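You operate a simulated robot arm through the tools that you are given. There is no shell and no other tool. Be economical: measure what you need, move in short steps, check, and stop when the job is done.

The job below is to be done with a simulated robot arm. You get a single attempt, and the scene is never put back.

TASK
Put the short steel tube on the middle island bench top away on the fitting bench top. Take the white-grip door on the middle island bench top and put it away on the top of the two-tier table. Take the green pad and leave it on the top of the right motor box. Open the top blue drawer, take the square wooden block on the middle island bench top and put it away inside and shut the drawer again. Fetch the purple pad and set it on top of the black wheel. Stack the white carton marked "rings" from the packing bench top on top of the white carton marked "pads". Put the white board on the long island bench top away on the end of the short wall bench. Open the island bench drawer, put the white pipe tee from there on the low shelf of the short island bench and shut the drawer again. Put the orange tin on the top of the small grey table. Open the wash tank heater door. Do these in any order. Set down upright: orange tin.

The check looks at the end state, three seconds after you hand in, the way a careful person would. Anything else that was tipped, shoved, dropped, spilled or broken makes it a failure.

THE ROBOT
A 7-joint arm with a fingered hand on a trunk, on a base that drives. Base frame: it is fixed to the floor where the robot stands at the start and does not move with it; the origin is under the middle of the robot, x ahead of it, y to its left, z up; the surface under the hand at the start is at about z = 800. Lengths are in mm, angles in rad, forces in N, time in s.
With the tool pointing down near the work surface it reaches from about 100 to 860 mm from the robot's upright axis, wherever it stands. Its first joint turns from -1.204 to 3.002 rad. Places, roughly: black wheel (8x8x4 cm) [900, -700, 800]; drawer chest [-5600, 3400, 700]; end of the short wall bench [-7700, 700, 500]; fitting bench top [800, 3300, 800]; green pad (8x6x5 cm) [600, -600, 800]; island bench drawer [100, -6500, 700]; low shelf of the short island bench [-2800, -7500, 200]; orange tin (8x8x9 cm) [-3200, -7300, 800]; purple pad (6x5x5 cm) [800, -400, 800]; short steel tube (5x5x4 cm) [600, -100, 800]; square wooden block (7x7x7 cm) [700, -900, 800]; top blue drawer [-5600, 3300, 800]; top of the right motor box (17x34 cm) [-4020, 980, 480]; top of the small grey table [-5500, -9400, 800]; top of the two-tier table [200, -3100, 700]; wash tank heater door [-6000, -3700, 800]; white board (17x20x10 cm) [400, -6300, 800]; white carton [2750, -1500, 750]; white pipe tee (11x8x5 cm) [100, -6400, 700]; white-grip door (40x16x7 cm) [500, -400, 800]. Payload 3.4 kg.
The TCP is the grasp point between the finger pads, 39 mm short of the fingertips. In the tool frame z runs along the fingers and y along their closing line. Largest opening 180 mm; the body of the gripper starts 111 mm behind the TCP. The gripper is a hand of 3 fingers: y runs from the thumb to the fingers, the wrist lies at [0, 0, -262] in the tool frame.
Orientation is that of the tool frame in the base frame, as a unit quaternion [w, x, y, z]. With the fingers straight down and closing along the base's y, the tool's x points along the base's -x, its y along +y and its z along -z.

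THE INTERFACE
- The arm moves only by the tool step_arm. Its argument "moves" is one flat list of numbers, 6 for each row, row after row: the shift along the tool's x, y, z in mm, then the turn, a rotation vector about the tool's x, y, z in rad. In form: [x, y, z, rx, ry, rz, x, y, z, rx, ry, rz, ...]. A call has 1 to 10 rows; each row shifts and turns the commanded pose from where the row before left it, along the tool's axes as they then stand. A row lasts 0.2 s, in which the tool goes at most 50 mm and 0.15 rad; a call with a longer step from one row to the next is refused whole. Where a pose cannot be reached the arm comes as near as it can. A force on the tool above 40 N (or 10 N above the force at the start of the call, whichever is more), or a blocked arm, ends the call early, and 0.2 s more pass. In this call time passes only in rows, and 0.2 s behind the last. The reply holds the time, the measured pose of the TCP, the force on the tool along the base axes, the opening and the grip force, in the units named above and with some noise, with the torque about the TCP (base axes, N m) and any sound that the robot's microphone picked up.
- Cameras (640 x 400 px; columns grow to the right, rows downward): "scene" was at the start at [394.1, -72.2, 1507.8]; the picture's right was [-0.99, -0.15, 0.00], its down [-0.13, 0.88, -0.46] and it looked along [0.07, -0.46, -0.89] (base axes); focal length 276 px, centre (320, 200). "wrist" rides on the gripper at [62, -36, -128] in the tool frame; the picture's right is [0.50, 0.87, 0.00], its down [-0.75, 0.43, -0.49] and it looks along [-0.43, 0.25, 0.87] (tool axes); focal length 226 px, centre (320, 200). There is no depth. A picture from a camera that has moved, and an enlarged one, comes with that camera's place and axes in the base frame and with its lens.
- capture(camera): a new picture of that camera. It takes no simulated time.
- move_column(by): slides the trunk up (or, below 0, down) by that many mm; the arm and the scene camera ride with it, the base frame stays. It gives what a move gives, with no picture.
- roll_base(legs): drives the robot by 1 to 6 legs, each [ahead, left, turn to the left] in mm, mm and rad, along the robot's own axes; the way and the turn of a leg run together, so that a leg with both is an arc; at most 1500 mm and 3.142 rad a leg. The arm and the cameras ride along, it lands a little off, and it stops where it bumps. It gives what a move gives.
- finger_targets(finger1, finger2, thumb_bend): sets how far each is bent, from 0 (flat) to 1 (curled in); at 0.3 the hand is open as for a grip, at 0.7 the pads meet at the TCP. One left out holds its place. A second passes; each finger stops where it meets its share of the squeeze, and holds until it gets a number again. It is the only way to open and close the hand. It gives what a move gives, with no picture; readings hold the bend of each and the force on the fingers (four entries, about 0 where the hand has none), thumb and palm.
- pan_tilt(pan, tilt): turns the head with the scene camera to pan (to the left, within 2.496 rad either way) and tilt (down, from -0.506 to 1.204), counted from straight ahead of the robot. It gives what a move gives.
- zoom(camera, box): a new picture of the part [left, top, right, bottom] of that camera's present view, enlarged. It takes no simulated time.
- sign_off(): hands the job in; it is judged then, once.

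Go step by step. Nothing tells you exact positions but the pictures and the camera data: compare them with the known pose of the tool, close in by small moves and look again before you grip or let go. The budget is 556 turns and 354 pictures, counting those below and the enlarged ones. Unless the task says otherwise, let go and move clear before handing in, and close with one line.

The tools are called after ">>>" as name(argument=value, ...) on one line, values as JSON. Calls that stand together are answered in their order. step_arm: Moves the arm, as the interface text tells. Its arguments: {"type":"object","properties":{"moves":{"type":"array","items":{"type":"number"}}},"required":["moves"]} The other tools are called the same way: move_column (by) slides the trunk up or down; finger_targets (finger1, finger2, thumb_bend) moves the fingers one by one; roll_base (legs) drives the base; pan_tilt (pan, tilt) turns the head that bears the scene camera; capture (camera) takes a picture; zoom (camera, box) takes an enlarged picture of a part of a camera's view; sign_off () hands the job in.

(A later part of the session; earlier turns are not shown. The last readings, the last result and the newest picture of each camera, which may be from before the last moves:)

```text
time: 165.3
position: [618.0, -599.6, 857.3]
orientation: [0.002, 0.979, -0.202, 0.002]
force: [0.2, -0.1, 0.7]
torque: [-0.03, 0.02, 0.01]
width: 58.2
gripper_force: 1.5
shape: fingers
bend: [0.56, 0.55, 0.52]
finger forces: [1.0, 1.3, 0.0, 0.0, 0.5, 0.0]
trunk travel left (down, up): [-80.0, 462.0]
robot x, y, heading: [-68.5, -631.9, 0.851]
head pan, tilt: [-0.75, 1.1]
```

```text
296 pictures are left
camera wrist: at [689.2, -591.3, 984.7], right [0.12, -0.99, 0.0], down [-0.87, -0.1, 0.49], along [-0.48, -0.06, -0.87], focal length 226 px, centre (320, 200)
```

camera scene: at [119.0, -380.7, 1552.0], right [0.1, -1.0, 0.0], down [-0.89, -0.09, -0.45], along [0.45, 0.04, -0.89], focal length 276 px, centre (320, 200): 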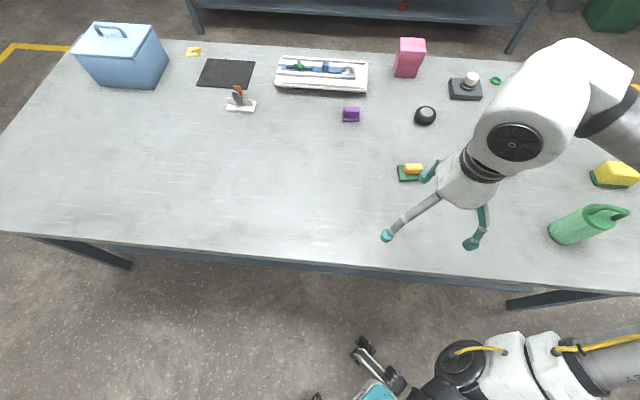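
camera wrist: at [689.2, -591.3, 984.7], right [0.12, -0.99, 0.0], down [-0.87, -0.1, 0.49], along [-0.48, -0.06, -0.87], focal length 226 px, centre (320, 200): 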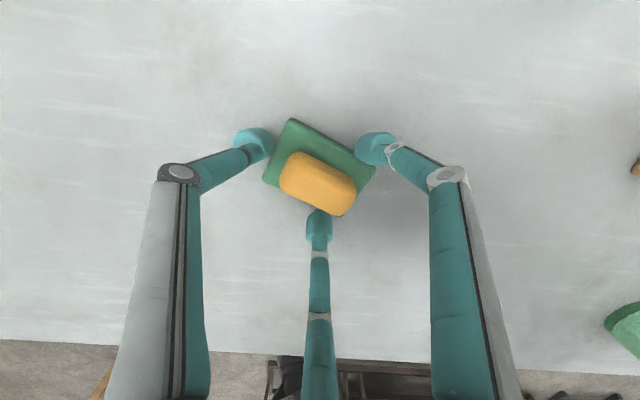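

The tips are touching the plate's edge; I raise 8 mm so they close on the handle itself.

>>> step_arm(moves=[0, 0, -9, 0, 0, 0])

>>> finger_targets(finger1=0.75, finger2=0.75, thumb_bend=0.7)

>>> capture(camera="wrist")

```text
time: 165.7
position: [618.4, -598.6, 866.5]
orientation: [0.002, 0.979, -0.202, 0.003]
force: [0.4, 0.2, -0.2]
torque: [0.0, 0.0, -0.01]
width: 58.1
gripper_force: 1.3
shape: fingers
bend: [0.56, 0.55, 0.52]
finger forces: [0.9, 1.1, 0.0, 0.0, 0.5, 0.0]
trunk travel left (down, up): [-80.0, 462.0]
robot x, y, heading: [-68.6, -630.4, 0.851]
head pan, tilt: [-0.75, 1.1]
```

```text
time: 166.7
position: [618.1, -598.7, 865.9]
orientation: [0.001, 0.979, -0.202, 0.002]
force: [0.2, -0.7, 0.1]
torque: [-0.03, -0.01, 0.0]
width: 16.0
gripper_force: 12.6
shape: fingers
bend: [0.66, 0.64, 0.65]
finger forces: [8.8, 9.1, 0.0, 0.0, 7.8, 0.0]
trunk travel left (down, up): [-80.0, 462.0]
robot x, y, heading: [-67.6, -635.8, 0.854]
head pan, tilt: [-0.75, 1.1]
```

```text
295 pictures are left
camera wrist: at [689.1, -590.3, 993.8], right [0.12, -0.99, 0.0], down [-0.87, -0.1, 0.49], along [-0.49, -0.06, -0.87], focal length 226 px, centre (320, 200)
```

wrist: 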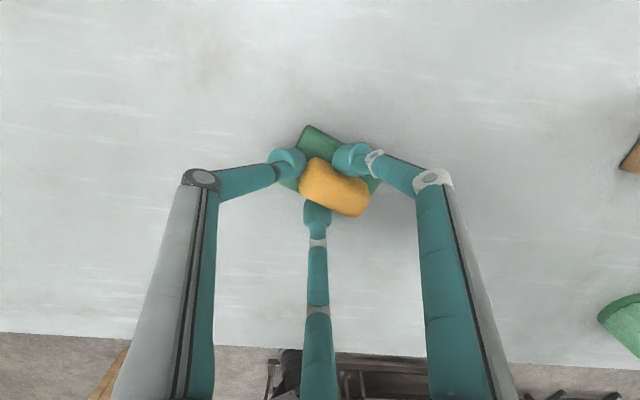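

>>> step_arm(moves=[0, 0, -20, 0, 0, 0, 0, 0, -40, 0, 0, 0, 0, 0, -40, 0, 0, 0])

>>> capture(camera="wrist")

>>> zoom(camera="scene", box=[330, 120, 490, 220])

```text
time: 167.5
position: [617.4, -598.5, 967.7]
orientation: [0.002, 0.979, -0.202, 0.003]
force: [0.7, -1.0, -0.7]
torque: [0.04, 0.02, -0.01]
width: 16.0
gripper_force: 12.8
shape: fingers
bend: [0.66, 0.64, 0.65]
finger forces: [8.9, 9.0, 0.0, 0.1, 7.7, 0.0]
trunk travel left (down, up): [-80.0, 462.0]
robot x, y, heading: [-67.7, -631.3, 0.847]
head pan, tilt: [-0.75, 1.1]
```

```text
294 pictures are left
camera wrist: at [688.4, -590.1, 1095.3], right [0.12, -0.99, 0.01], down [-0.87, -0.1, 0.49], along [-0.48, -0.06, -0.87], focal length 226 px, centre (320, 200)
```

wrist: 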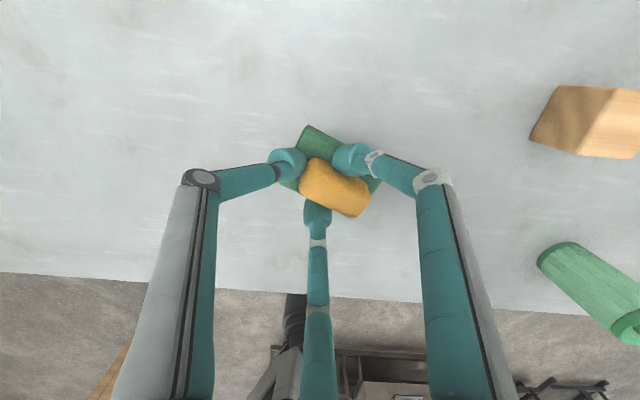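

```text
4.00 times, centred on (410, 170) of scene
camera zoom: at [220.3, -381.4, 1551.7], right [0.1, -0.99, 0.0], down [-0.89, -0.09, -0.45], along [0.45, 0.05, -0.89], focal length 1105 px, centre (-40, 320)
```

zoom: 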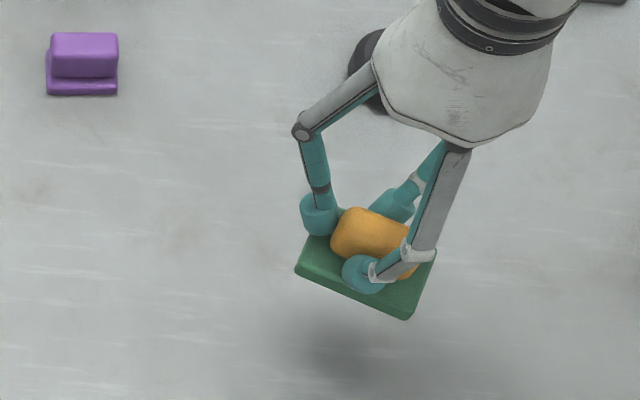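

Held level now. I raise it and travel between the rack and wooden cabinet toward the motor boxes.

>>> step_arm(moves=[0, 0, -45, 0, 0, 0, 0, 0, -45, 0, 0, 0, 0, 0, -30, 0, 0, 0])

>>> roll_base(legs=[[108, 667, 0], [0, 0, 3.08]])

>>> pan_tilt(pan=-0.75, tilt=0.6)

>>> capture(camera="scene")

```text
time: 168.3
position: [615.0, -599.2, 1086.5]
orientation: [0.001, 0.98, -0.201, 0.003]
force: [-0.2, 0.4, -0.4]
torque: [0.01, 0.0, 0.01]
width: 15.8
gripper_force: 12.8
shape: fingers
bend: [0.66, 0.64, 0.65]
finger forces: [8.7, 8.9, 0.0, 0.0, 7.6, 0.1]
trunk travel left (down, up): [-80.0, 462.0]
robot x, y, heading: [-66.0, -629.5, 0.853]
head pan, tilt: [-0.75, 1.1]
```

```text
time: 179.3
position: [-1180.8, -120.2, 1086.1]
orientation: [-0.004, 0.223, 0.975, 0.001]
force: [-0.5, -0.4, -0.4]
torque: [0.0, 0.02, 0.02]
width: 15.6
gripper_force: 12.3
shape: fingers
bend: [0.66, 0.65, 0.65]
finger forces: [8.5, 8.2, 0.0, 0.0, 7.4, 0.0]
trunk travel left (down, up): [-80.0, 462.0]
robot x, y, heading: [-499.4, -120.6, -2.336]
head pan, tilt: [-0.75, 1.1]
```

```text
time: 180.2
position: [-1175.8, -120.1, 1088.4]
orientation: [-0.006, 0.223, 0.975, 0.001]
force: [0.8, -1.0, -1.3]
torque: [-0.01, 0.01, -0.01]
width: 15.4
gripper_force: 12.3
shape: fingers
bend: [0.66, 0.65, 0.65]
finger forces: [8.7, 8.4, 0.0, 0.1, 7.5, 0.1]
trunk travel left (down, up): [-80.0, 462.0]
robot x, y, heading: [-496.6, -118.3, -2.334]
head pan, tilt: [-0.75, 0.6]
```

```text
292 pictures are left
camera scene: at [-824.5, -357.9, 1589.7], right [-0.06, 1.0, 0.0], down [0.57, 0.03, -0.82], along [-0.82, -0.05, -0.57], focal length 276 px, centre (320, 200)
```

scene: 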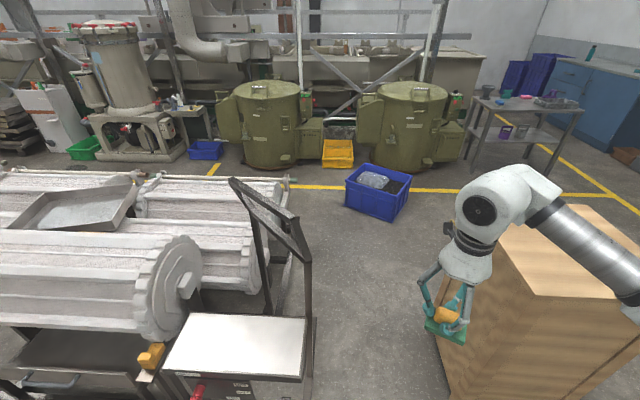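

I see the green vats with side boxes, the blue tub, and a small table. North of the wooden cabinet is open floor, so I go that way.

>>> roll_base(legs=[[-1007, -756, 0], [800, -838, 0], [800, -838, 0]])

>>> capture(camera="scene")

```text
time: 197.5
position: [-3346.6, 1037.8, 1090.4]
orientation: [-0.006, 0.205, 0.979, 0.003]
force: [0.4, -1.2, -0.3]
torque: [0.0, 0.06, -0.04]
width: 15.0
gripper_force: 12.7
shape: fingers
bend: [0.66, 0.65, 0.65]
finger forces: [8.7, 8.3, 0.0, 0.0, 7.4, 0.0]
trunk travel left (down, up): [-80.0, 462.0]
robot x, y, heading: [-2668.9, 1070.8, -2.299]
head pan, tilt: [-0.75, 0.6]
```

```text
291 pictures are left
camera scene: at [-2983.9, 812.9, 1590.1], right [-0.09, 1.0, 0.0], down [0.57, 0.05, -0.82], along [-0.82, -0.08, -0.57], focal length 276 px, centre (320, 200)
```

scene: 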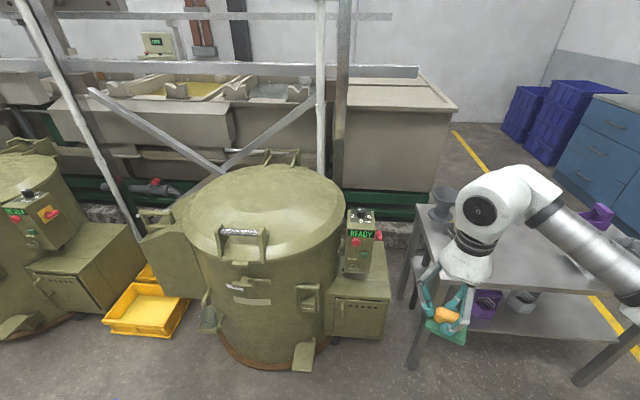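

I zoom on the right motor box's top to see the free area and the control box on it.

>>> zoom(camera="scene", box=[300, 190, 460, 350])

```text
2.50 times, centred on (380, 270) of scene
camera zoom: at [-2983.9, 812.9, 1590.1], right [-0.09, 1.0, 0.0], down [0.57, 0.05, -0.82], along [-0.82, -0.08, -0.57], focal length 691 px, centre (170, 25)
```

zoom: 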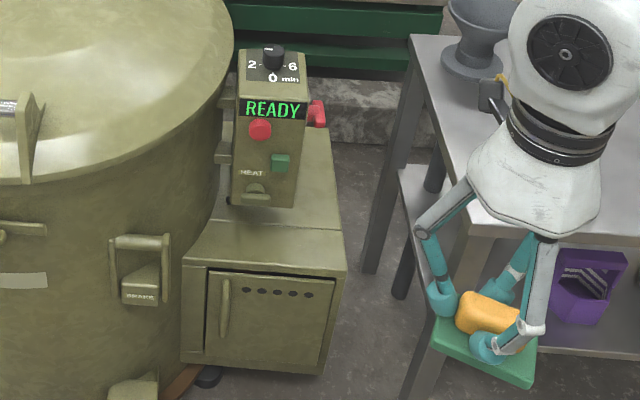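

The free part is the front of the box top, before the control box. I drive closer and look from above.

>>> roll_base(legs=[[404, -391, 0]])

>>> pan_tilt(pan=-0.75, tilt=0.9)

>>> capture(camera="scene")

>>> capture(camera="wrist")

```text
time: 200.7
position: [-3905.1, 997.2, 1092.2]
orientation: [-0.008, 0.202, 0.979, 0.001]
force: [0.4, -0.2, -0.4]
torque: [-0.02, 0.02, -0.03]
width: 15.0
gripper_force: 12.2
shape: fingers
bend: [0.66, 0.65, 0.65]
finger forces: [8.6, 8.4, 0.0, 0.0, 7.4, 0.0]
trunk travel left (down, up): [-80.0, 462.0]
robot x, y, heading: [-3232.6, 1029.4, -2.291]
head pan, tilt: [-0.75, 0.6]
```

```text
time: 201.5
position: [-3898.7, 996.4, 1095.6]
orientation: [-0.01, 0.202, 0.979, 0.001]
force: [0.3, 1.2, -0.3]
torque: [0.0, -0.01, 0.02]
width: 15.5
gripper_force: 11.3
shape: fingers
bend: [0.66, 0.65, 0.65]
finger forces: [8.6, 8.4, 0.0, 0.0, 7.4, 0.0]
trunk travel left (down, up): [-80.0, 462.0]
robot x, y, heading: [-3232.8, 1027.2, -2.29]
head pan, tilt: [-0.75, 0.901]
```

```text
289 pictures are left
camera scene: at [-3534.7, 776.6, 1565.2], right [-0.1, 0.99, 0.0], down [0.78, 0.08, -0.62], along [-0.61, -0.06, -0.79], focal length 276 px, centre (320, 200)
```

scene: 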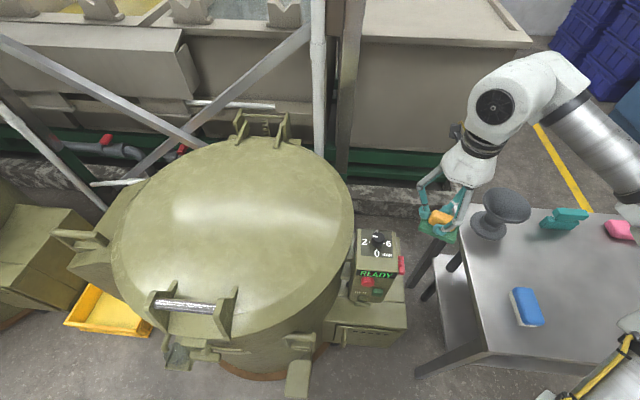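

```text
288 pictures are left
camera wrist: at [-3967.4, 986.3, 1224.9], right [-0.12, 0.99, 0.01], down [0.87, 0.1, 0.47], along [0.47, 0.06, -0.88], focal length 226 px, centre (320, 200)
```

wrist: 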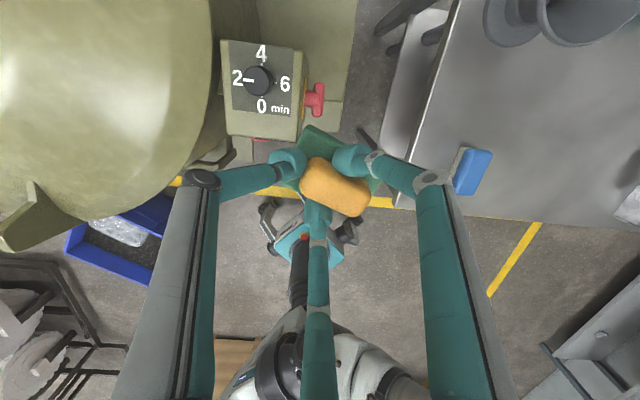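

>>> zoom(camera="scene", box=[320, 210, 440, 360])

>>> zoom(camera="wrist", box=[200, 0, 400, 220])

```text
2.67 times, centred on (380, 285) of scene
camera zoom: at [-3534.7, 776.6, 1565.2], right [-0.1, 0.99, 0.0], down [0.78, 0.08, -0.62], along [-0.61, -0.06, -0.79], focal length 737 px, centre (160, -27)
```

zoom: 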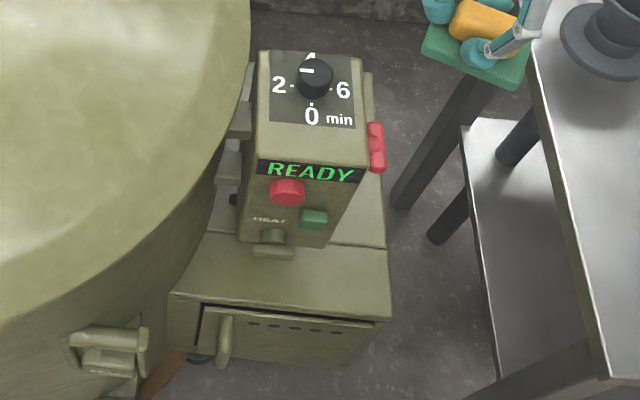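

```text
1.82 times, centred on (300, 110) of wrist
camera zoom: at [-3967.4, 986.3, 1224.9], right [-0.12, 0.99, 0.01], down [0.87, 0.1, 0.47], along [0.47, 0.06, -0.88], focal length 411 px, centre (356, 364)
```

zoom: 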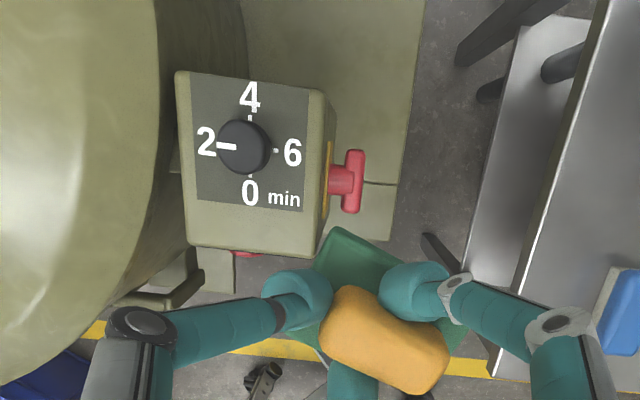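

The control box stands mid-top; behind it there's a free area around (-4100,985). I drive 200 mm closer so the hand is above it.

>>> roll_base(legs=[[132, -150, 0]])

>>> capture(camera="wrist")

>>> capture(camera="scene")

```text
time: 203.1
position: [-4093.1, 995.1, 1096.7]
orientation: [-0.011, 0.201, 0.98, 0.001]
force: [-0.2, -0.4, -0.3]
torque: [-0.02, 0.01, 0.0]
width: 15.1
gripper_force: 12.7
shape: fingers
bend: [0.66, 0.65, 0.65]
finger forces: [8.6, 8.3, 0.2, 0.1, 7.4, 0.0]
trunk travel left (down, up): [-80.0, 462.0]
robot x, y, heading: [-3430.6, 1029.7, -2.291]
head pan, tilt: [-0.75, 0.901]
```

```text
285 pictures are left
camera wrist: at [-4163.6, 983.9, 1225.7], right [-0.12, 0.99, 0.01], down [0.88, 0.1, 0.47], along [0.47, 0.07, -0.88], focal length 226 px, centre (320, 200)
```

wrist: 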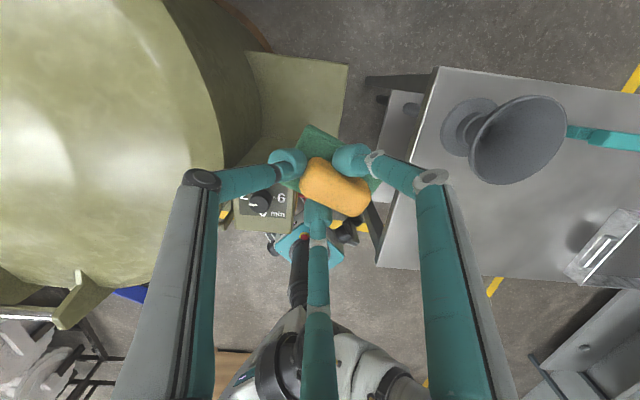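

```text
284 pictures are left
camera scene: at [-3731.5, 775.1, 1565.1], right [-0.1, 0.99, 0.0], down [0.78, 0.08, -0.62], along [-0.61, -0.06, -0.79], focal length 276 px, centre (320, 200)
```

scene: 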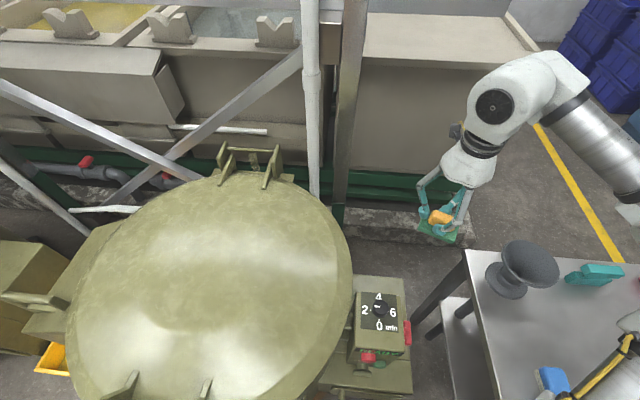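

The rear area is directly under the hand. I descend in stages and check arm clearance.

>>> step_arm(moves=[7, -14, 40, 0, 0, 0, 0, 0, 45, 0, 0, 0, 0, 0, 45, 0, 0, 0, 0, 0, 45, 0, 0, 0, 0, 0, 45, 0, 0, 0, 0, 0, 45, 0, 0, 0])

>>> capture(camera="wrist")

>>> capture(camera="scene")

```text
time: 204.5
position: [-4105.9, 983.4, 835.8]
orientation: [-0.014, 0.201, 0.979, 0.001]
force: [0.4, 0.1, -0.5]
torque: [-0.04, -0.02, 0.03]
width: 15.0
gripper_force: 12.1
shape: fingers
bend: [0.66, 0.65, 0.65]
finger forces: [8.5, 8.1, 0.0, 0.1, 7.3, 0.0]
trunk travel left (down, up): [-80.0, 462.0]
robot x, y, heading: [-3427.9, 1030.5, -2.291]
head pan, tilt: [-0.75, 0.901]
```

```text
283 pictures are left
camera wrist: at [-4176.0, 974.2, 964.5], right [-0.12, 0.99, 0.01], down [0.88, 0.1, 0.47], along [0.47, 0.07, -0.88], focal length 226 px, centre (320, 200)
```

wrist: 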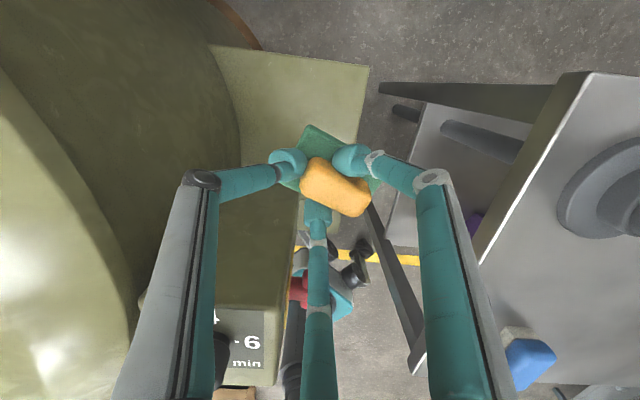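

```text
282 pictures are left
camera scene: at [-3734.2, 776.5, 1564.7], right [-0.1, 0.99, 0.0], down [0.78, 0.08, -0.61], along [-0.61, -0.06, -0.79], focal length 276 px, centre (320, 200)
```

scene: 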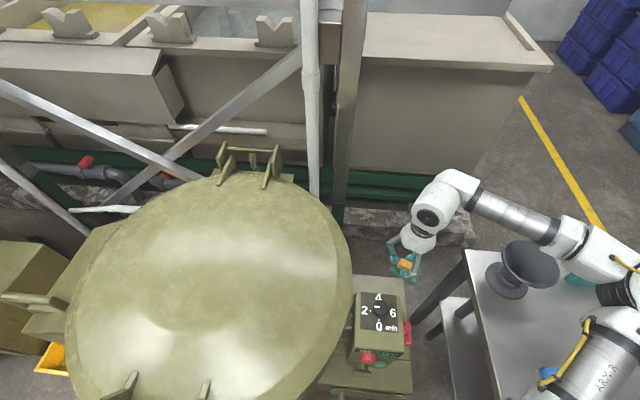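

The elbow might come near the grey funnel when lowering, so I raise the trunk by 170 to stretch the arm more, then continue down.

>>> move_column(by=170)

>>> step_arm(moves=[0, 0, 45, 0, 0, 0, 0, 0, 45, 0, 0, 0, 0, 0, 45, 0, 0, 0, 0, 0, 45, 0, 0, 0, 0, 0, 45, 0, 0, 0])

>>> capture(camera="scene")

```text
time: 206.4
position: [-4108.6, 985.3, 1005.1]
orientation: [-0.014, 0.201, 0.979, 0.001]
force: [0.2, 0.0, 0.5]
torque: [-0.03, 0.03, 0.0]
width: 14.6
gripper_force: 11.5
shape: fingers
bend: [0.66, 0.65, 0.65]
finger forces: [8.5, 8.1, 0.0, 0.0, 7.2, 0.1]
trunk travel left (down, up): [-250.0, 292.0]
robot x, y, heading: [-3427.7, 1028.0, -2.292]
head pan, tilt: [-0.75, 0.901]
```

```text
time: 207.6
position: [-4116.8, 986.6, 779.0]
orientation: [-0.013, 0.201, 0.979, 0.001]
force: [0.4, 0.1, 0.1]
torque: [0.0, -0.01, 0.0]
width: 14.7
gripper_force: 12.2
shape: fingers
bend: [0.66, 0.65, 0.65]
finger forces: [8.3, 8.1, 0.0, 0.1, 7.2, 0.0]
trunk travel left (down, up): [-250.0, 292.0]
robot x, y, heading: [-3431.9, 1032.3, -2.288]
head pan, tilt: [-0.75, 0.901]
```

```text
281 pictures are left
camera scene: at [-3570.7, 965.0, 1773.0], right [-0.1, 0.99, 0.0], down [0.78, 0.08, -0.62], along [-0.61, -0.06, -0.79], focal length 276 px, centre (320, 200)
```

scene: 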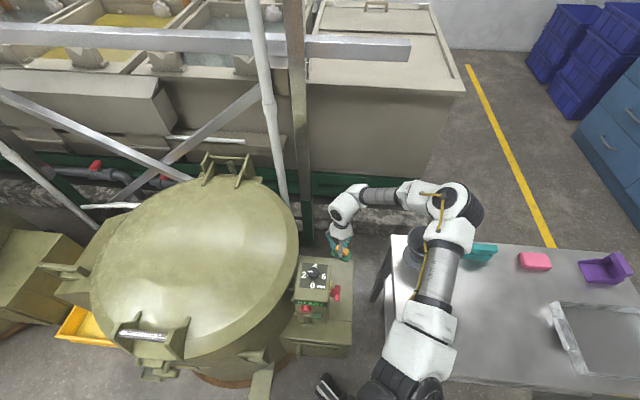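

>>> step_arm(moves=[-4, -5, 40, 0, 0, 0, 0, 0, 40, 0, 0, 0, 0, 0, 40, 0, 0, 0])

>>> capture(camera="scene")

>>> capture(camera="wrist")

```text
time: 208.4
position: [-4116.4, 981.1, 656.9]
orientation: [-0.015, 0.202, 0.979, 0.0]
force: [0.0, -0.6, -0.6]
torque: [-0.02, 0.0, -0.02]
width: 14.9
gripper_force: 12.0
shape: fingers
bend: [0.66, 0.65, 0.65]
finger forces: [8.4, 8.1, 0.0, 0.0, 7.4, 0.1]
trunk travel left (down, up): [-250.0, 292.0]
robot x, y, heading: [-3430.2, 1030.7, -2.289]
head pan, tilt: [-0.75, 0.901]
```

```text
280 pictures are left
camera scene: at [-3571.3, 964.0, 1772.8], right [-0.1, 0.99, 0.0], down [0.78, 0.08, -0.61], along [-0.61, -0.06, -0.79], focal length 276 px, centre (320, 200)
```

scene: 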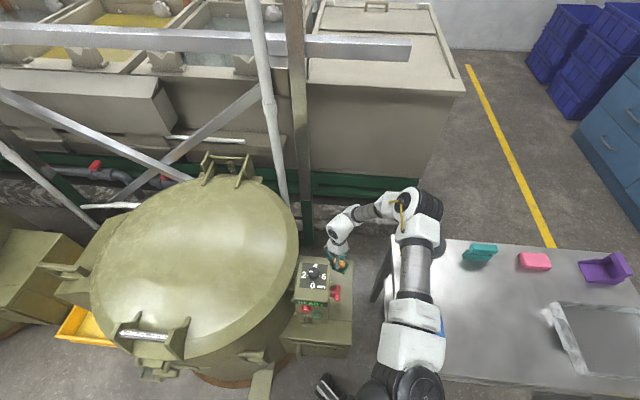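

```text
279 pictures are left
camera wrist: at [-4185.5, 971.3, 786.9], right [-0.12, 0.99, 0.01], down [0.88, 0.1, 0.47], along [0.47, 0.06, -0.88], focal length 226 px, centre (320, 200)
```

wrist: 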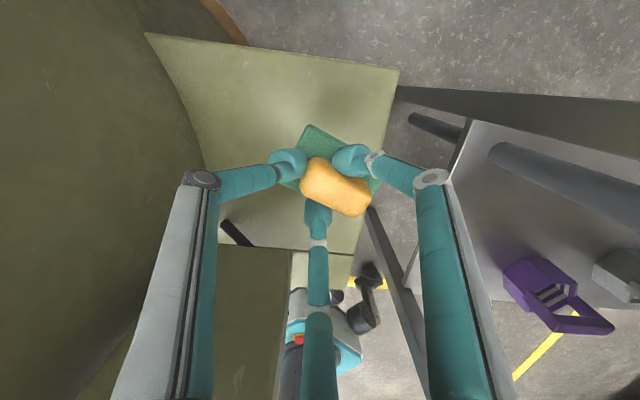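

Arm is clear (elbow high). I shift 20 mm inward and lower to near contact.

>>> step_arm(moves=[-8, -18, 30, 0, 0, 0, 0, 0, 40, 0, 0, 0, 0, 0, 15, 0, 0, 0])

>>> step_arm(moves=[0, 0, 6, 0, 0, 0, 0, 0, 6, 0, 0, 0])

>>> capture(camera="wrist")

```text
time: 209.2
position: [-4116.9, 964.2, 607.3]
orientation: [-0.014, 0.202, 0.979, 0.002]
force: [-0.1, 0.0, -0.3]
torque: [0.01, 0.0, 0.03]
width: 14.5
gripper_force: 11.7
shape: fingers
bend: [0.66, 0.65, 0.65]
finger forces: [8.6, 8.3, 0.0, 0.1, 7.3, 0.1]
out of reach, approached as far as the arm can: row 2, 3
trunk travel left (down, up): [-250.0, 292.0]
robot x, y, heading: [-3424.3, 1030.3, -2.291]
head pan, tilt: [-0.75, 0.901]
```

```text
time: 209.8
position: [-4115.9, 963.1, 604.2]
orientation: [-0.014, 0.201, 0.979, 0.002]
force: [0.2, 0.3, -0.3]
torque: [0.0, -0.02, 0.01]
width: 14.5
gripper_force: 12.4
shape: fingers
bend: [0.66, 0.65, 0.65]
finger forces: [8.7, 8.3, 0.0, 0.1, 7.3, 0.1]
out of reach, approached as far as the arm can: row 2
trunk travel left (down, up): [-250.0, 292.0]
robot x, y, heading: [-3428.8, 1031.8, -2.29]
head pan, tilt: [-0.75, 0.901]
```

```text
278 pictures are left
camera wrist: at [-4184.4, 953.1, 733.2], right [-0.12, 0.99, 0.01], down [0.88, 0.1, 0.47], along [0.46, 0.07, -0.88], focal length 226 px, centre (320, 200)
```

wrist: 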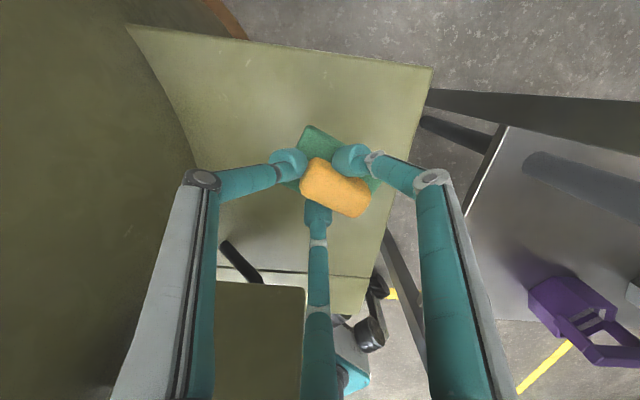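

Arm is stretched to its limit; I lower with the trunk instead.

>>> move_column(by=-45)

>>> move_column(by=-8)

>>> zoom(camera="scene", box=[260, 200, 420, 300])

```text
time: 210.7
position: [-4116.9, 963.1, 559.2]
orientation: [-0.015, 0.202, 0.979, 0.0]
force: [0.1, 0.6, -0.7]
torque: [-0.05, -0.01, -0.01]
width: 14.8
gripper_force: 11.8
shape: fingers
bend: [0.66, 0.65, 0.65]
finger forces: [8.5, 8.3, 0.0, 0.0, 7.2, 0.0]
trunk travel left (down, up): [-205.0, 337.0]
robot x, y, heading: [-3428.6, 1030.7, -2.285]
head pan, tilt: [-0.75, 0.901]
```

```text
time: 211.3
position: [-4116.6, 963.1, 550.3]
orientation: [-0.013, 0.202, 0.979, 0.0]
force: [0.7, 0.2, -0.7]
torque: [-0.02, 0.0, -0.01]
width: 14.8
gripper_force: 11.9
shape: fingers
bend: [0.66, 0.65, 0.65]
finger forces: [8.5, 8.2, 0.0, 0.0, 7.2, 0.0]
trunk travel left (down, up): [-197.0, 345.0]
robot x, y, heading: [-3428.6, 1031.2, -2.29]
head pan, tilt: [-0.75, 0.901]
```

```text
4.00 times, centred on (340, 250) of scene
camera zoom: at [-3611.7, 916.9, 1715.5], right [-0.1, 0.99, 0.0], down [0.78, 0.08, -0.62], along [-0.61, -0.06, -0.79], focal length 1105 px, centre (240, 0)
```

zoom: 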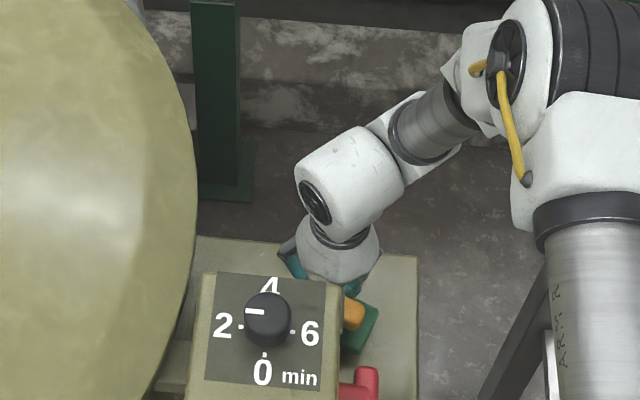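

>>> move_column(by=-5)

>>> move_column(by=-4)

```text
time: 211.8
position: [-4116.8, 964.1, 545.1]
orientation: [-0.014, 0.202, 0.979, 0.002]
force: [-0.4, 0.3, -0.7]
torque: [-0.01, -0.01, 0.0]
width: 14.5
gripper_force: 11.7
shape: fingers
bend: [0.66, 0.65, 0.65]
finger forces: [8.5, 8.3, 0.1, 0.0, 7.2, 0.0]
trunk travel left (down, up): [-192.0, 350.0]
robot x, y, heading: [-3427.7, 1031.4, -2.286]
head pan, tilt: [-0.75, 0.901]
```

```text
time: 212.3
position: [-4115.5, 963.7, 540.1]
orientation: [-0.014, 0.202, 0.979, 0.001]
force: [0.1, 0.1, -0.8]
torque: [0.03, 0.01, -0.01]
width: 14.5
gripper_force: 11.9
shape: fingers
bend: [0.66, 0.65, 0.65]
finger forces: [8.5, 8.3, 0.0, 0.0, 7.2, 0.0]
trunk travel left (down, up): [-188.0, 354.0]
robot x, y, heading: [-3431.5, 1033.7, -2.289]
head pan, tilt: [-0.75, 0.901]
```

>>> move_column(by=-4)

>>> move_column(by=-4)

>>> capture(camera="wrist")

```text
time: 212.9
position: [-4115.4, 964.0, 537.1]
orientation: [-0.013, 0.202, 0.979, 0.001]
force: [0.2, 0.6, -0.6]
torque: [-0.02, 0.01, 0.0]
width: 14.5
gripper_force: 12.2
shape: fingers
bend: [0.66, 0.65, 0.65]
finger forces: [8.6, 8.4, 0.0, 0.0, 7.2, 0.1]
trunk travel left (down, up): [-184.0, 358.0]
robot x, y, heading: [-3427.3, 1032.1, -2.291]
head pan, tilt: [-0.75, 0.901]
```

```text
time: 213.4
position: [-4115.0, 963.0, 533.3]
orientation: [-0.014, 0.201, 0.98, 0.001]
force: [0.2, 0.0, 7.4]
torque: [0.06, -0.03, 0.01]
width: 14.8
gripper_force: 13.2
shape: fingers
bend: [0.67, 0.66, 0.66]
finger forces: [9.4, 9.7, 0.0, 0.1, 8.0, 0.0]
trunk travel left (down, up): [-180.0, 362.0]
robot x, y, heading: [-3425.8, 1030.7, -2.291]
head pan, tilt: [-0.75, 0.901]
```

```text
276 pictures are left
camera wrist: at [-4184.8, 953.6, 663.2], right [-0.12, 0.99, 0.01], down [0.88, 0.1, 0.47], along [0.46, 0.06, -0.88], focal length 226 px, centre (320, 200)
```

wrist: 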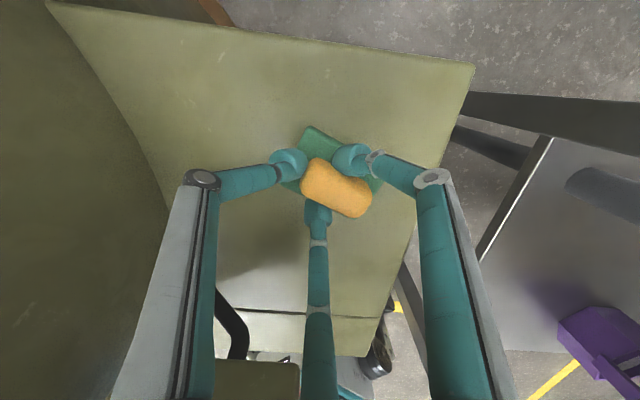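

Contact. I release and rise with the trunk.

>>> finger_targets(finger1=0.5, finger2=0.5, thumb_bend=0.5)

>>> move_column(by=150)

>>> capture(camera="wrist")

```text
time: 214.4
position: [-4117.1, 963.4, 532.7]
orientation: [-0.014, 0.2, 0.98, 0.002]
force: [0.0, 0.8, -0.4]
torque: [0.04, 0.0, -0.03]
width: 72.3
gripper_force: 0.1
shape: fingers
bend: [0.5, 0.5, 0.5]
finger forces: [0.0, 0.1, 0.0, 0.0, 0.0, 0.1]
trunk travel left (down, up): [-180.0, 362.0]
robot x, y, heading: [-3429.7, 1025.3, -2.289]
head pan, tilt: [-0.75, 0.901]
```

```text
time: 216.2
position: [-4129.5, 950.3, 722.1]
orientation: [-0.034, 0.202, 0.978, -0.034]
force: [0.3, 0.9, 1.3]
torque: [0.01, 0.02, -0.02]
width: 72.1
gripper_force: 0.0
shape: fingers
bend: [0.5, 0.5, 0.5]
finger forces: [0.0, 0.0, 0.0, 0.0, 0.0, 0.0]
trunk travel left (down, up): [-330.0, 212.0]
robot x, y, heading: [-3427.8, 1032.1, -2.296]
head pan, tilt: [-0.75, 0.901]
```

```text
275 pictures are left
camera wrist: at [-4190.4, 948.4, 855.6], right [-0.12, 0.99, -0.04], down [0.9, 0.13, 0.41], along [0.42, 0.01, -0.91], focal length 226 px, centre (320, 200)
```

wrist: 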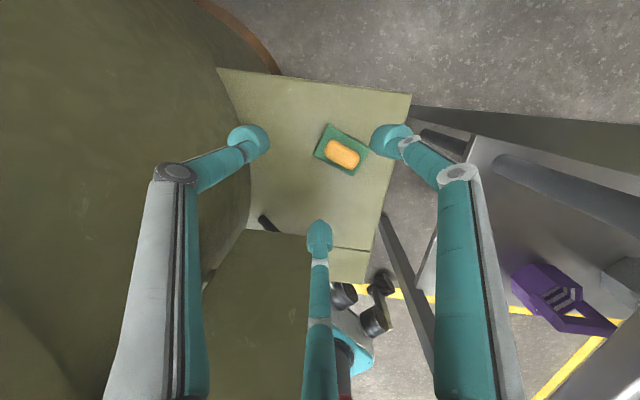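

The green pad lies on the motor box top. I level and raise the hand, then drive to the blue drawer chest to open its top drawer first, since I'm close.

>>> step_arm(moves=[0, 0, -40, -0.08, -0.052, 0, 0, 0, -45, 0, 0, 0, 0, 0, -45, 0, 0, 0, 0, 0, -45, 0, 0, 0, 0, 0, -45, 0, 0, 0, 0, 0, -45, 0, 0, 0, 0, 0, -45, 0, 0, 0, 0, 0, -45, 0, 0, 0])

>>> roll_base(legs=[[-330, 376, 0], [-628, -550, 0], [-628, -550, 0], [560, -639, 0], [450, -510, 0]])

>>> pan_tilt(pan=-0.75, tilt=0.5)

>>> capture(camera="scene")

```text
time: 217.9
position: [-4124.9, 952.0, 1080.3]
orientation: [-0.002, 0.202, 0.979, -0.001]
force: [0.3, 0.4, -0.5]
torque: [0.01, -0.02, 0.02]
width: 72.5
gripper_force: 0.0
shape: fingers
bend: [0.5, 0.5, 0.5]
finger forces: [0.0, 0.1, 0.1, 0.0, 0.1, 0.0]
trunk travel left (down, up): [-330.0, 212.0]
robot x, y, heading: [-3427.4, 1030.1, -2.289]
head pan, tilt: [-0.75, 0.901]
```

```text
time: 236.5
position: [-5143.5, 2636.3, 1084.6]
orientation: [-0.008, 0.205, 0.979, 0.002]
force: [-0.3, -0.2, 0.1]
torque: [0.05, -0.03, 0.03]
width: 72.2
gripper_force: 0.0
shape: fingers
bend: [0.5, 0.5, 0.5]
finger forces: [0.0, 0.1, 0.1, 0.1, 0.1, 0.0]
trunk travel left (down, up): [-330.0, 212.0]
robot x, y, heading: [-4452.8, 2720.3, -2.302]
head pan, tilt: [-0.75, 0.901]
```

```text
time: 237.4
position: [-5143.1, 2637.1, 1084.1]
orientation: [-0.007, 0.205, 0.979, -0.001]
force: [-0.5, 0.3, 0.0]
torque: [-0.01, -0.05, 0.0]
width: 72.2
gripper_force: 0.2
shape: fingers
bend: [0.5, 0.5, 0.5]
finger forces: [0.1, 0.1, 0.0, 0.1, 0.0, 0.1]
trunk travel left (down, up): [-330.0, 212.0]
robot x, y, heading: [-4451.2, 2715.9, -2.295]
head pan, tilt: [-0.75, 0.499]
```

```text
274 pictures are left
camera scene: at [-4553.5, 2689.6, 1889.2], right [-0.09, 1.0, 0.0], down [0.48, 0.05, -0.88], along [-0.87, -0.08, -0.48], focal length 276 px, centre (320, 200)
```

scene: 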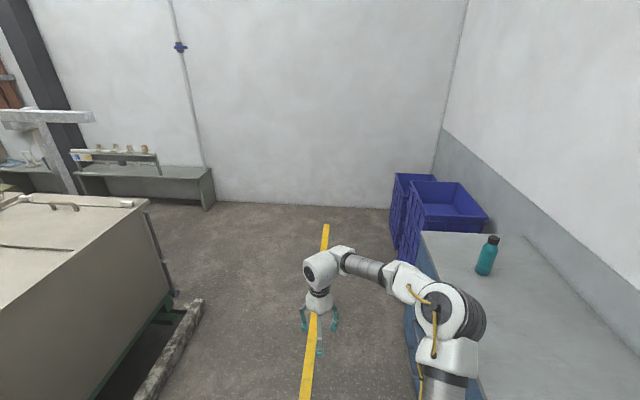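

The chest is on the right with drawers facing -y. I drive in front of it and turn so that the chest is ahead-right.

>>> roll_base(legs=[[902, -537, 0], [0, 0, -1.618]])

>>> pan_tilt(pan=-0.75, tilt=0.6)

>>> capture(camera="scene")

```text
time: 246.7
position: [-5510.5, 3077.5, 1082.4]
orientation: [-0.004, 0.841, 0.541, 0.002]
force: [0.0, 0.4, -0.4]
torque: [-0.02, -0.03, -0.03]
width: 72.5
gripper_force: 0.0
shape: fingers
bend: [0.5, 0.5, 0.5]
finger forces: [0.0, 0.0, 0.0, 0.0, 0.1, 0.0]
trunk travel left (down, up): [-330.0, 212.0]
robot x, y, heading: [-5445.9, 2383.9, 2.394]
head pan, tilt: [-0.75, 0.499]
```

```text
time: 247.4
position: [-5513.0, 3073.5, 1084.2]
orientation: [-0.006, 0.841, 0.54, 0.003]
force: [0.0, 1.0, -0.3]
torque: [-0.02, 0.01, 0.01]
width: 72.2
gripper_force: 0.1
shape: fingers
bend: [0.5, 0.5, 0.5]
finger forces: [0.0, 0.0, 0.0, 0.0, 0.1, 0.0]
trunk travel left (down, up): [-330.0, 212.0]
robot x, y, heading: [-5445.8, 2383.7, 2.399]
head pan, tilt: [-0.75, 0.6]
```

```text
273 pictures are left
camera scene: at [-5460.3, 2489.7, 1879.6], right [1.0, 0.08, 0.0], down [0.04, -0.57, -0.82], along [-0.07, 0.82, -0.57], focal length 276 px, centre (320, 200)
```

scene: 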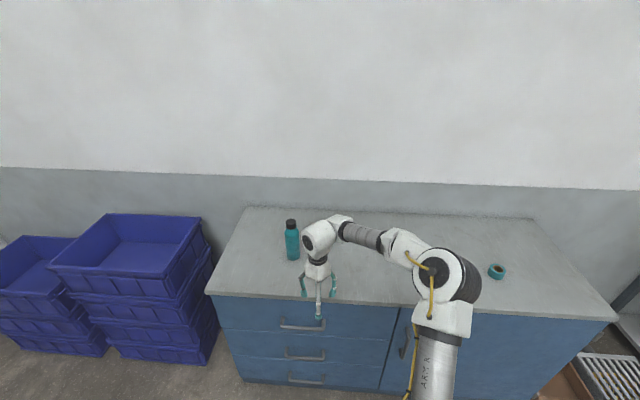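

>>> zoom(camera="scene", box=[200, 240, 440, 390])

```text
2.67 times, centred on (320, 315) of scene
camera zoom: at [-5460.3, 2489.7, 1879.6], right [1.0, 0.08, 0.0], down [0.04, -0.57, -0.82], along [-0.07, 0.82, -0.57], focal length 737 px, centre (320, -107)
```

zoom: 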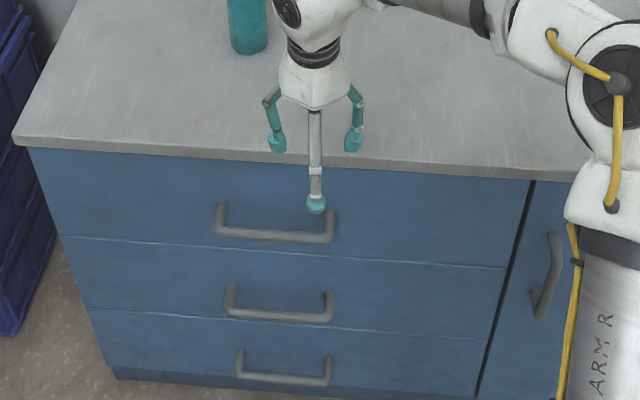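

The top drawer has a bracket bar handle. I retract the hand and yaw, to then pitch it horizontal toward the chest.

>>> step_arm(moves=[-42.4, 19.5, 0, 0, 0, 0, -42.4, 19.5, 0, 0, 0, 0.143, -39, 26, 0, 0, 0, 0.143, -33, 32, 0, 0, 0, 0.143, -28, 37, 0, 0, 0, 0.143, -22, 40, 0, 0, 0, 0.143, 0, 0, 0, 0, 0, 0.143, 0, 0, 0, 0, 0, 0.143, 0, 0, 0, 0, 0, 0.14])

>>> step_arm(moves=[0, 0, 0, 0.143, 0, 0, 0, 0, 0, 0.143, 0, 0, 0, 0, 0, 0.143, 0, 0, 0, 0, 0, 0.143, 0, 0, 0, 0, 0, 0.143, 0, 0, 0, 0, 0, 0.143, 0, 0, 0, 0, 0, 0.143, 0, 0, 0, 0, 0, 0.143, 0, 0, 0, 0, 0, 0.143, 0, 0, 0, 0, 0, 0.143, 0, 0])

>>> capture(camera="scene")

```text
time: 249.4
position: [-5501.6, 2796.3, 1081.8]
orientation: [-0.005, 1.0, -0.001, 0.001]
force: [0.4, -0.5, 0.2]
torque: [-0.02, 0.01, 0.0]
width: 72.2
gripper_force: 0.1
shape: fingers
bend: [0.5, 0.5, 0.5]
finger forces: [0.0, 0.0, 0.1, 0.0, 0.1, 0.0]
trunk travel left (down, up): [-330.0, 212.0]
robot x, y, heading: [-5443.8, 2384.0, 2.398]
head pan, tilt: [-0.75, 0.6]
```

```text
time: 251.6
position: [-5552.3, 2831.8, 1108.1]
orientation: [-0.429, 0.903, 0.026, 0.009]
force: [-0.4, -0.1, 0.7]
torque: [-0.01, -0.05, 0.01]
width: 72.7
gripper_force: 0.1
shape: fingers
bend: [0.5, 0.5, 0.5]
finger forces: [0.0, 0.0, 0.0, 0.1, 0.0, 0.0]
out of reach, approached as far as the arm can: row 4, 5, 6, 7, 8, 9, 10
trunk travel left (down, up): [-330.0, 212.0]
robot x, y, heading: [-5444.7, 2382.3, 2.402]
head pan, tilt: [-0.75, 0.6]
```

```text
271 pictures are left
camera scene: at [-5472.9, 2477.4, 1880.0], right [1.0, 0.08, 0.0], down [0.05, -0.56, -0.83], along [-0.06, 0.82, -0.56], focal length 276 px, centre (320, 200)
```

scene: 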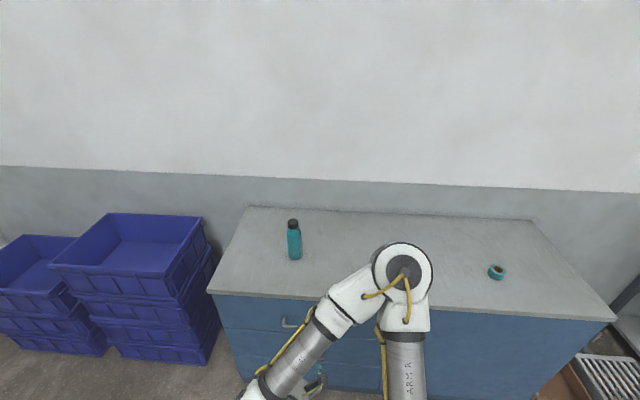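

I need more distance for the horizontal pose: back the base up 330 mm and extend while pitching.

>>> roll_base(legs=[[-223, 243, 0]])

>>> step_arm(moves=[0, -25, 31, 0, 0, 0, 0, -25, 31, 0, 0, 0, 0, -25, 31, 0, 0, 0, 0, -25, 31, 0, 0, 0, 0, -25, 31, 0, 0, 0])

>>> step_arm(moves=[0, 0, 0, 0.14, 0, 0, 0, 0, 0, 0.14, 0, 0, 0, 0, 0, 0.14, 0, 0, 0, 0, 0, 0.14, 0, 0, 0, 0, 0, 0.12, 0, 0])

```text
time: 253.8
position: [-5545.5, 2508.4, 1105.9]
orientation: [-0.424, 0.905, 0.026, 0.004]
force: [-0.7, 0.2, 0.4]
torque: [0.01, -0.01, 0.01]
width: 72.4
gripper_force: 0.1
shape: fingers
bend: [0.5, 0.5, 0.5]
finger forces: [0.0, 0.0, 0.1, 0.0, 0.0, 0.0]
trunk travel left (down, up): [-330.0, 212.0]
robot x, y, heading: [-5443.8, 2053.2, 2.405]
head pan, tilt: [-0.75, 0.6]
```

```text
time: 254.9
position: [-5572.7, 2686.9, 1116.0]
orientation: [-0.433, 0.901, 0.03, 0.011]
force: [0.4, 0.2, 0.0]
torque: [0.01, -0.02, -0.05]
width: 72.8
gripper_force: 0.0
shape: fingers
bend: [0.5, 0.5, 0.5]
finger forces: [0.1, 0.1, 0.0, 0.1, 0.0, 0.0]
trunk travel left (down, up): [-330.0, 212.0]
robot x, y, heading: [-5447.5, 2051.3, 2.399]
head pan, tilt: [-0.75, 0.6]
```

```text
time: 256.1
position: [-5556.2, 2703.3, 1106.6]
orientation: [-0.705, 0.709, 0.026, -0.002]
force: [0.8, -0.6, 0.4]
torque: [-0.01, 0.0, 0.02]
width: 73.0
gripper_force: 0.0
shape: fingers
bend: [0.5, 0.5, 0.5]
finger forces: [0.0, 0.0, 0.0, 0.0, 0.1, 0.0]
trunk travel left (down, up): [-330.0, 212.0]
robot x, y, heading: [-5440.9, 2056.2, 2.405]
head pan, tilt: [-0.75, 0.6]
```

The tool now points at the chest with the thumb up. I look with the wrist camera.

>>> capture(camera="wrist")

>>> capture(camera="scene")

```text
270 pictures are left
camera wrist: at [-5490.4, 2577.8, 1145.1], right [0.53, 0.02, -0.85], down [-0.72, -0.53, -0.46], along [-0.45, 0.85, -0.26], focal length 226 px, centre (320, 200)
```

wrist: 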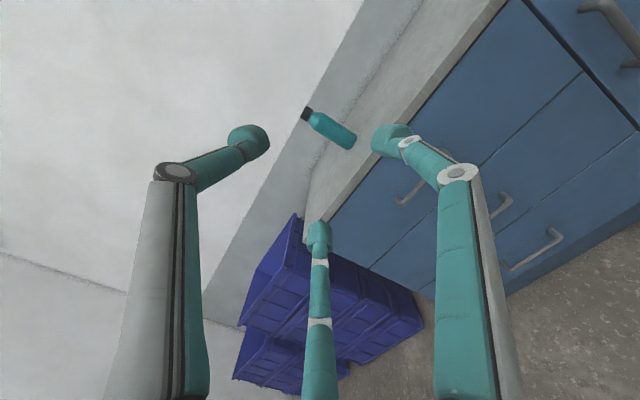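

```text
269 pictures are left
camera scene: at [-5448.0, 2178.6, 1878.4], right [1.0, 0.08, -0.01], down [0.04, -0.58, -0.82], along [-0.07, 0.81, -0.58], focal length 276 px, centre (320, 200)
```

scene: 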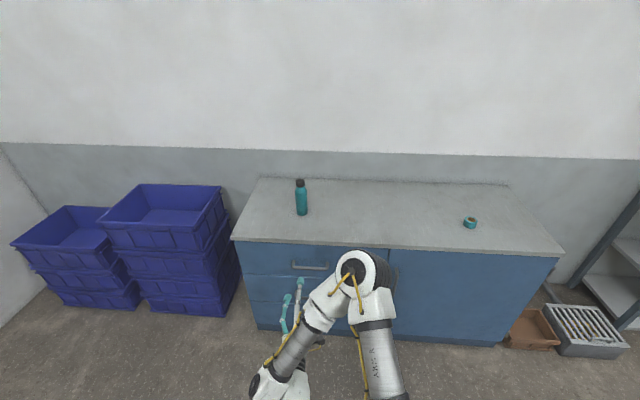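

Handle bar is at about (-5580,3134,771). I lower the trunk 250 and advance toward it, open hand.

>>> move_column(by=-250)

>>> step_arm(moves=[-6, 20, 40, 0, 0, 0, -6, 20, 40, 0, 0, 0, -6, 20, 40, 0, 0, 0, -6, 20, 40, 0, 0, 0, 0, 6, 40, 0, 0, 0, 0, 0, 40, 0, 0, 0])

>>> capture(camera="wrist")

>>> capture(camera="scene")

```text
time: 258.7
position: [-5590.4, 2713.1, 713.5]
orientation: [-0.618, 0.774, 0.113, 0.079]
force: [0.4, -0.2, -0.3]
torque: [-0.01, 0.0, -0.02]
width: 72.9
gripper_force: 0.0
shape: fingers
bend: [0.5, 0.5, 0.5]
finger forces: [0.1, 0.1, 0.1, 0.0, 0.0, 0.0]
trunk travel left (down, up): [-80.0, 462.0]
robot x, y, heading: [-5445.7, 2055.2, 2.4]
head pan, tilt: [-0.75, 0.6]
```

```text
time: 260.1
position: [-5593.9, 2931.3, 568.1]
orientation: [-0.617, 0.775, 0.113, 0.077]
force: [0.7, 0.1, 0.1]
torque: [0.0, 0.0, -0.01]
width: 72.8
gripper_force: 0.0
shape: fingers
bend: [0.5, 0.5, 0.5]
finger forces: [0.1, 0.0, 0.0, 0.1, 0.0, 0.0]
trunk travel left (down, up): [-80.0, 462.0]
robot x, y, heading: [-5447.3, 2054.6, 2.403]
head pan, tilt: [-0.75, 0.6]
```

```text
268 pictures are left
camera wrist: at [-5541.3, 2819.2, 646.6], right [0.72, -0.15, -0.68], down [-0.6, -0.63, -0.49], along [-0.36, 0.76, -0.54], focal length 226 px, centre (320, 200)
```

wrist: 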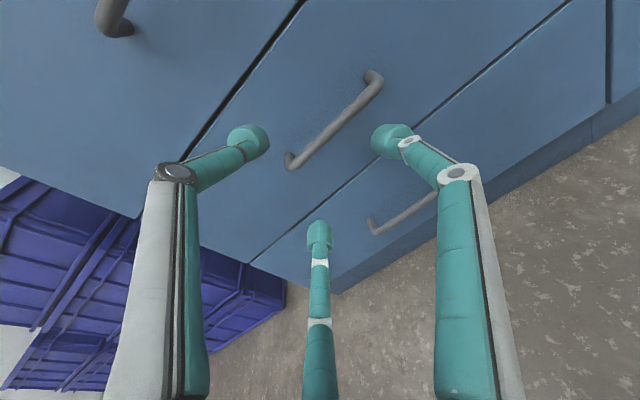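

```text
267 pictures are left
camera scene: at [-5697.5, 2376.9, 1589.0], right [1.0, 0.08, 0.0], down [0.05, -0.57, -0.82], along [-0.07, 0.82, -0.57], focal length 276 px, centre (320, 200)
```

scene: 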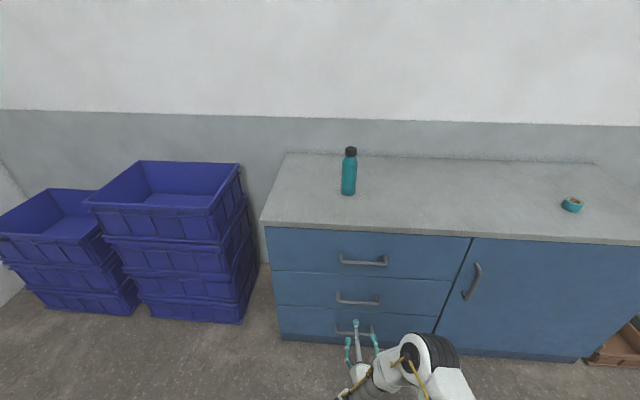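

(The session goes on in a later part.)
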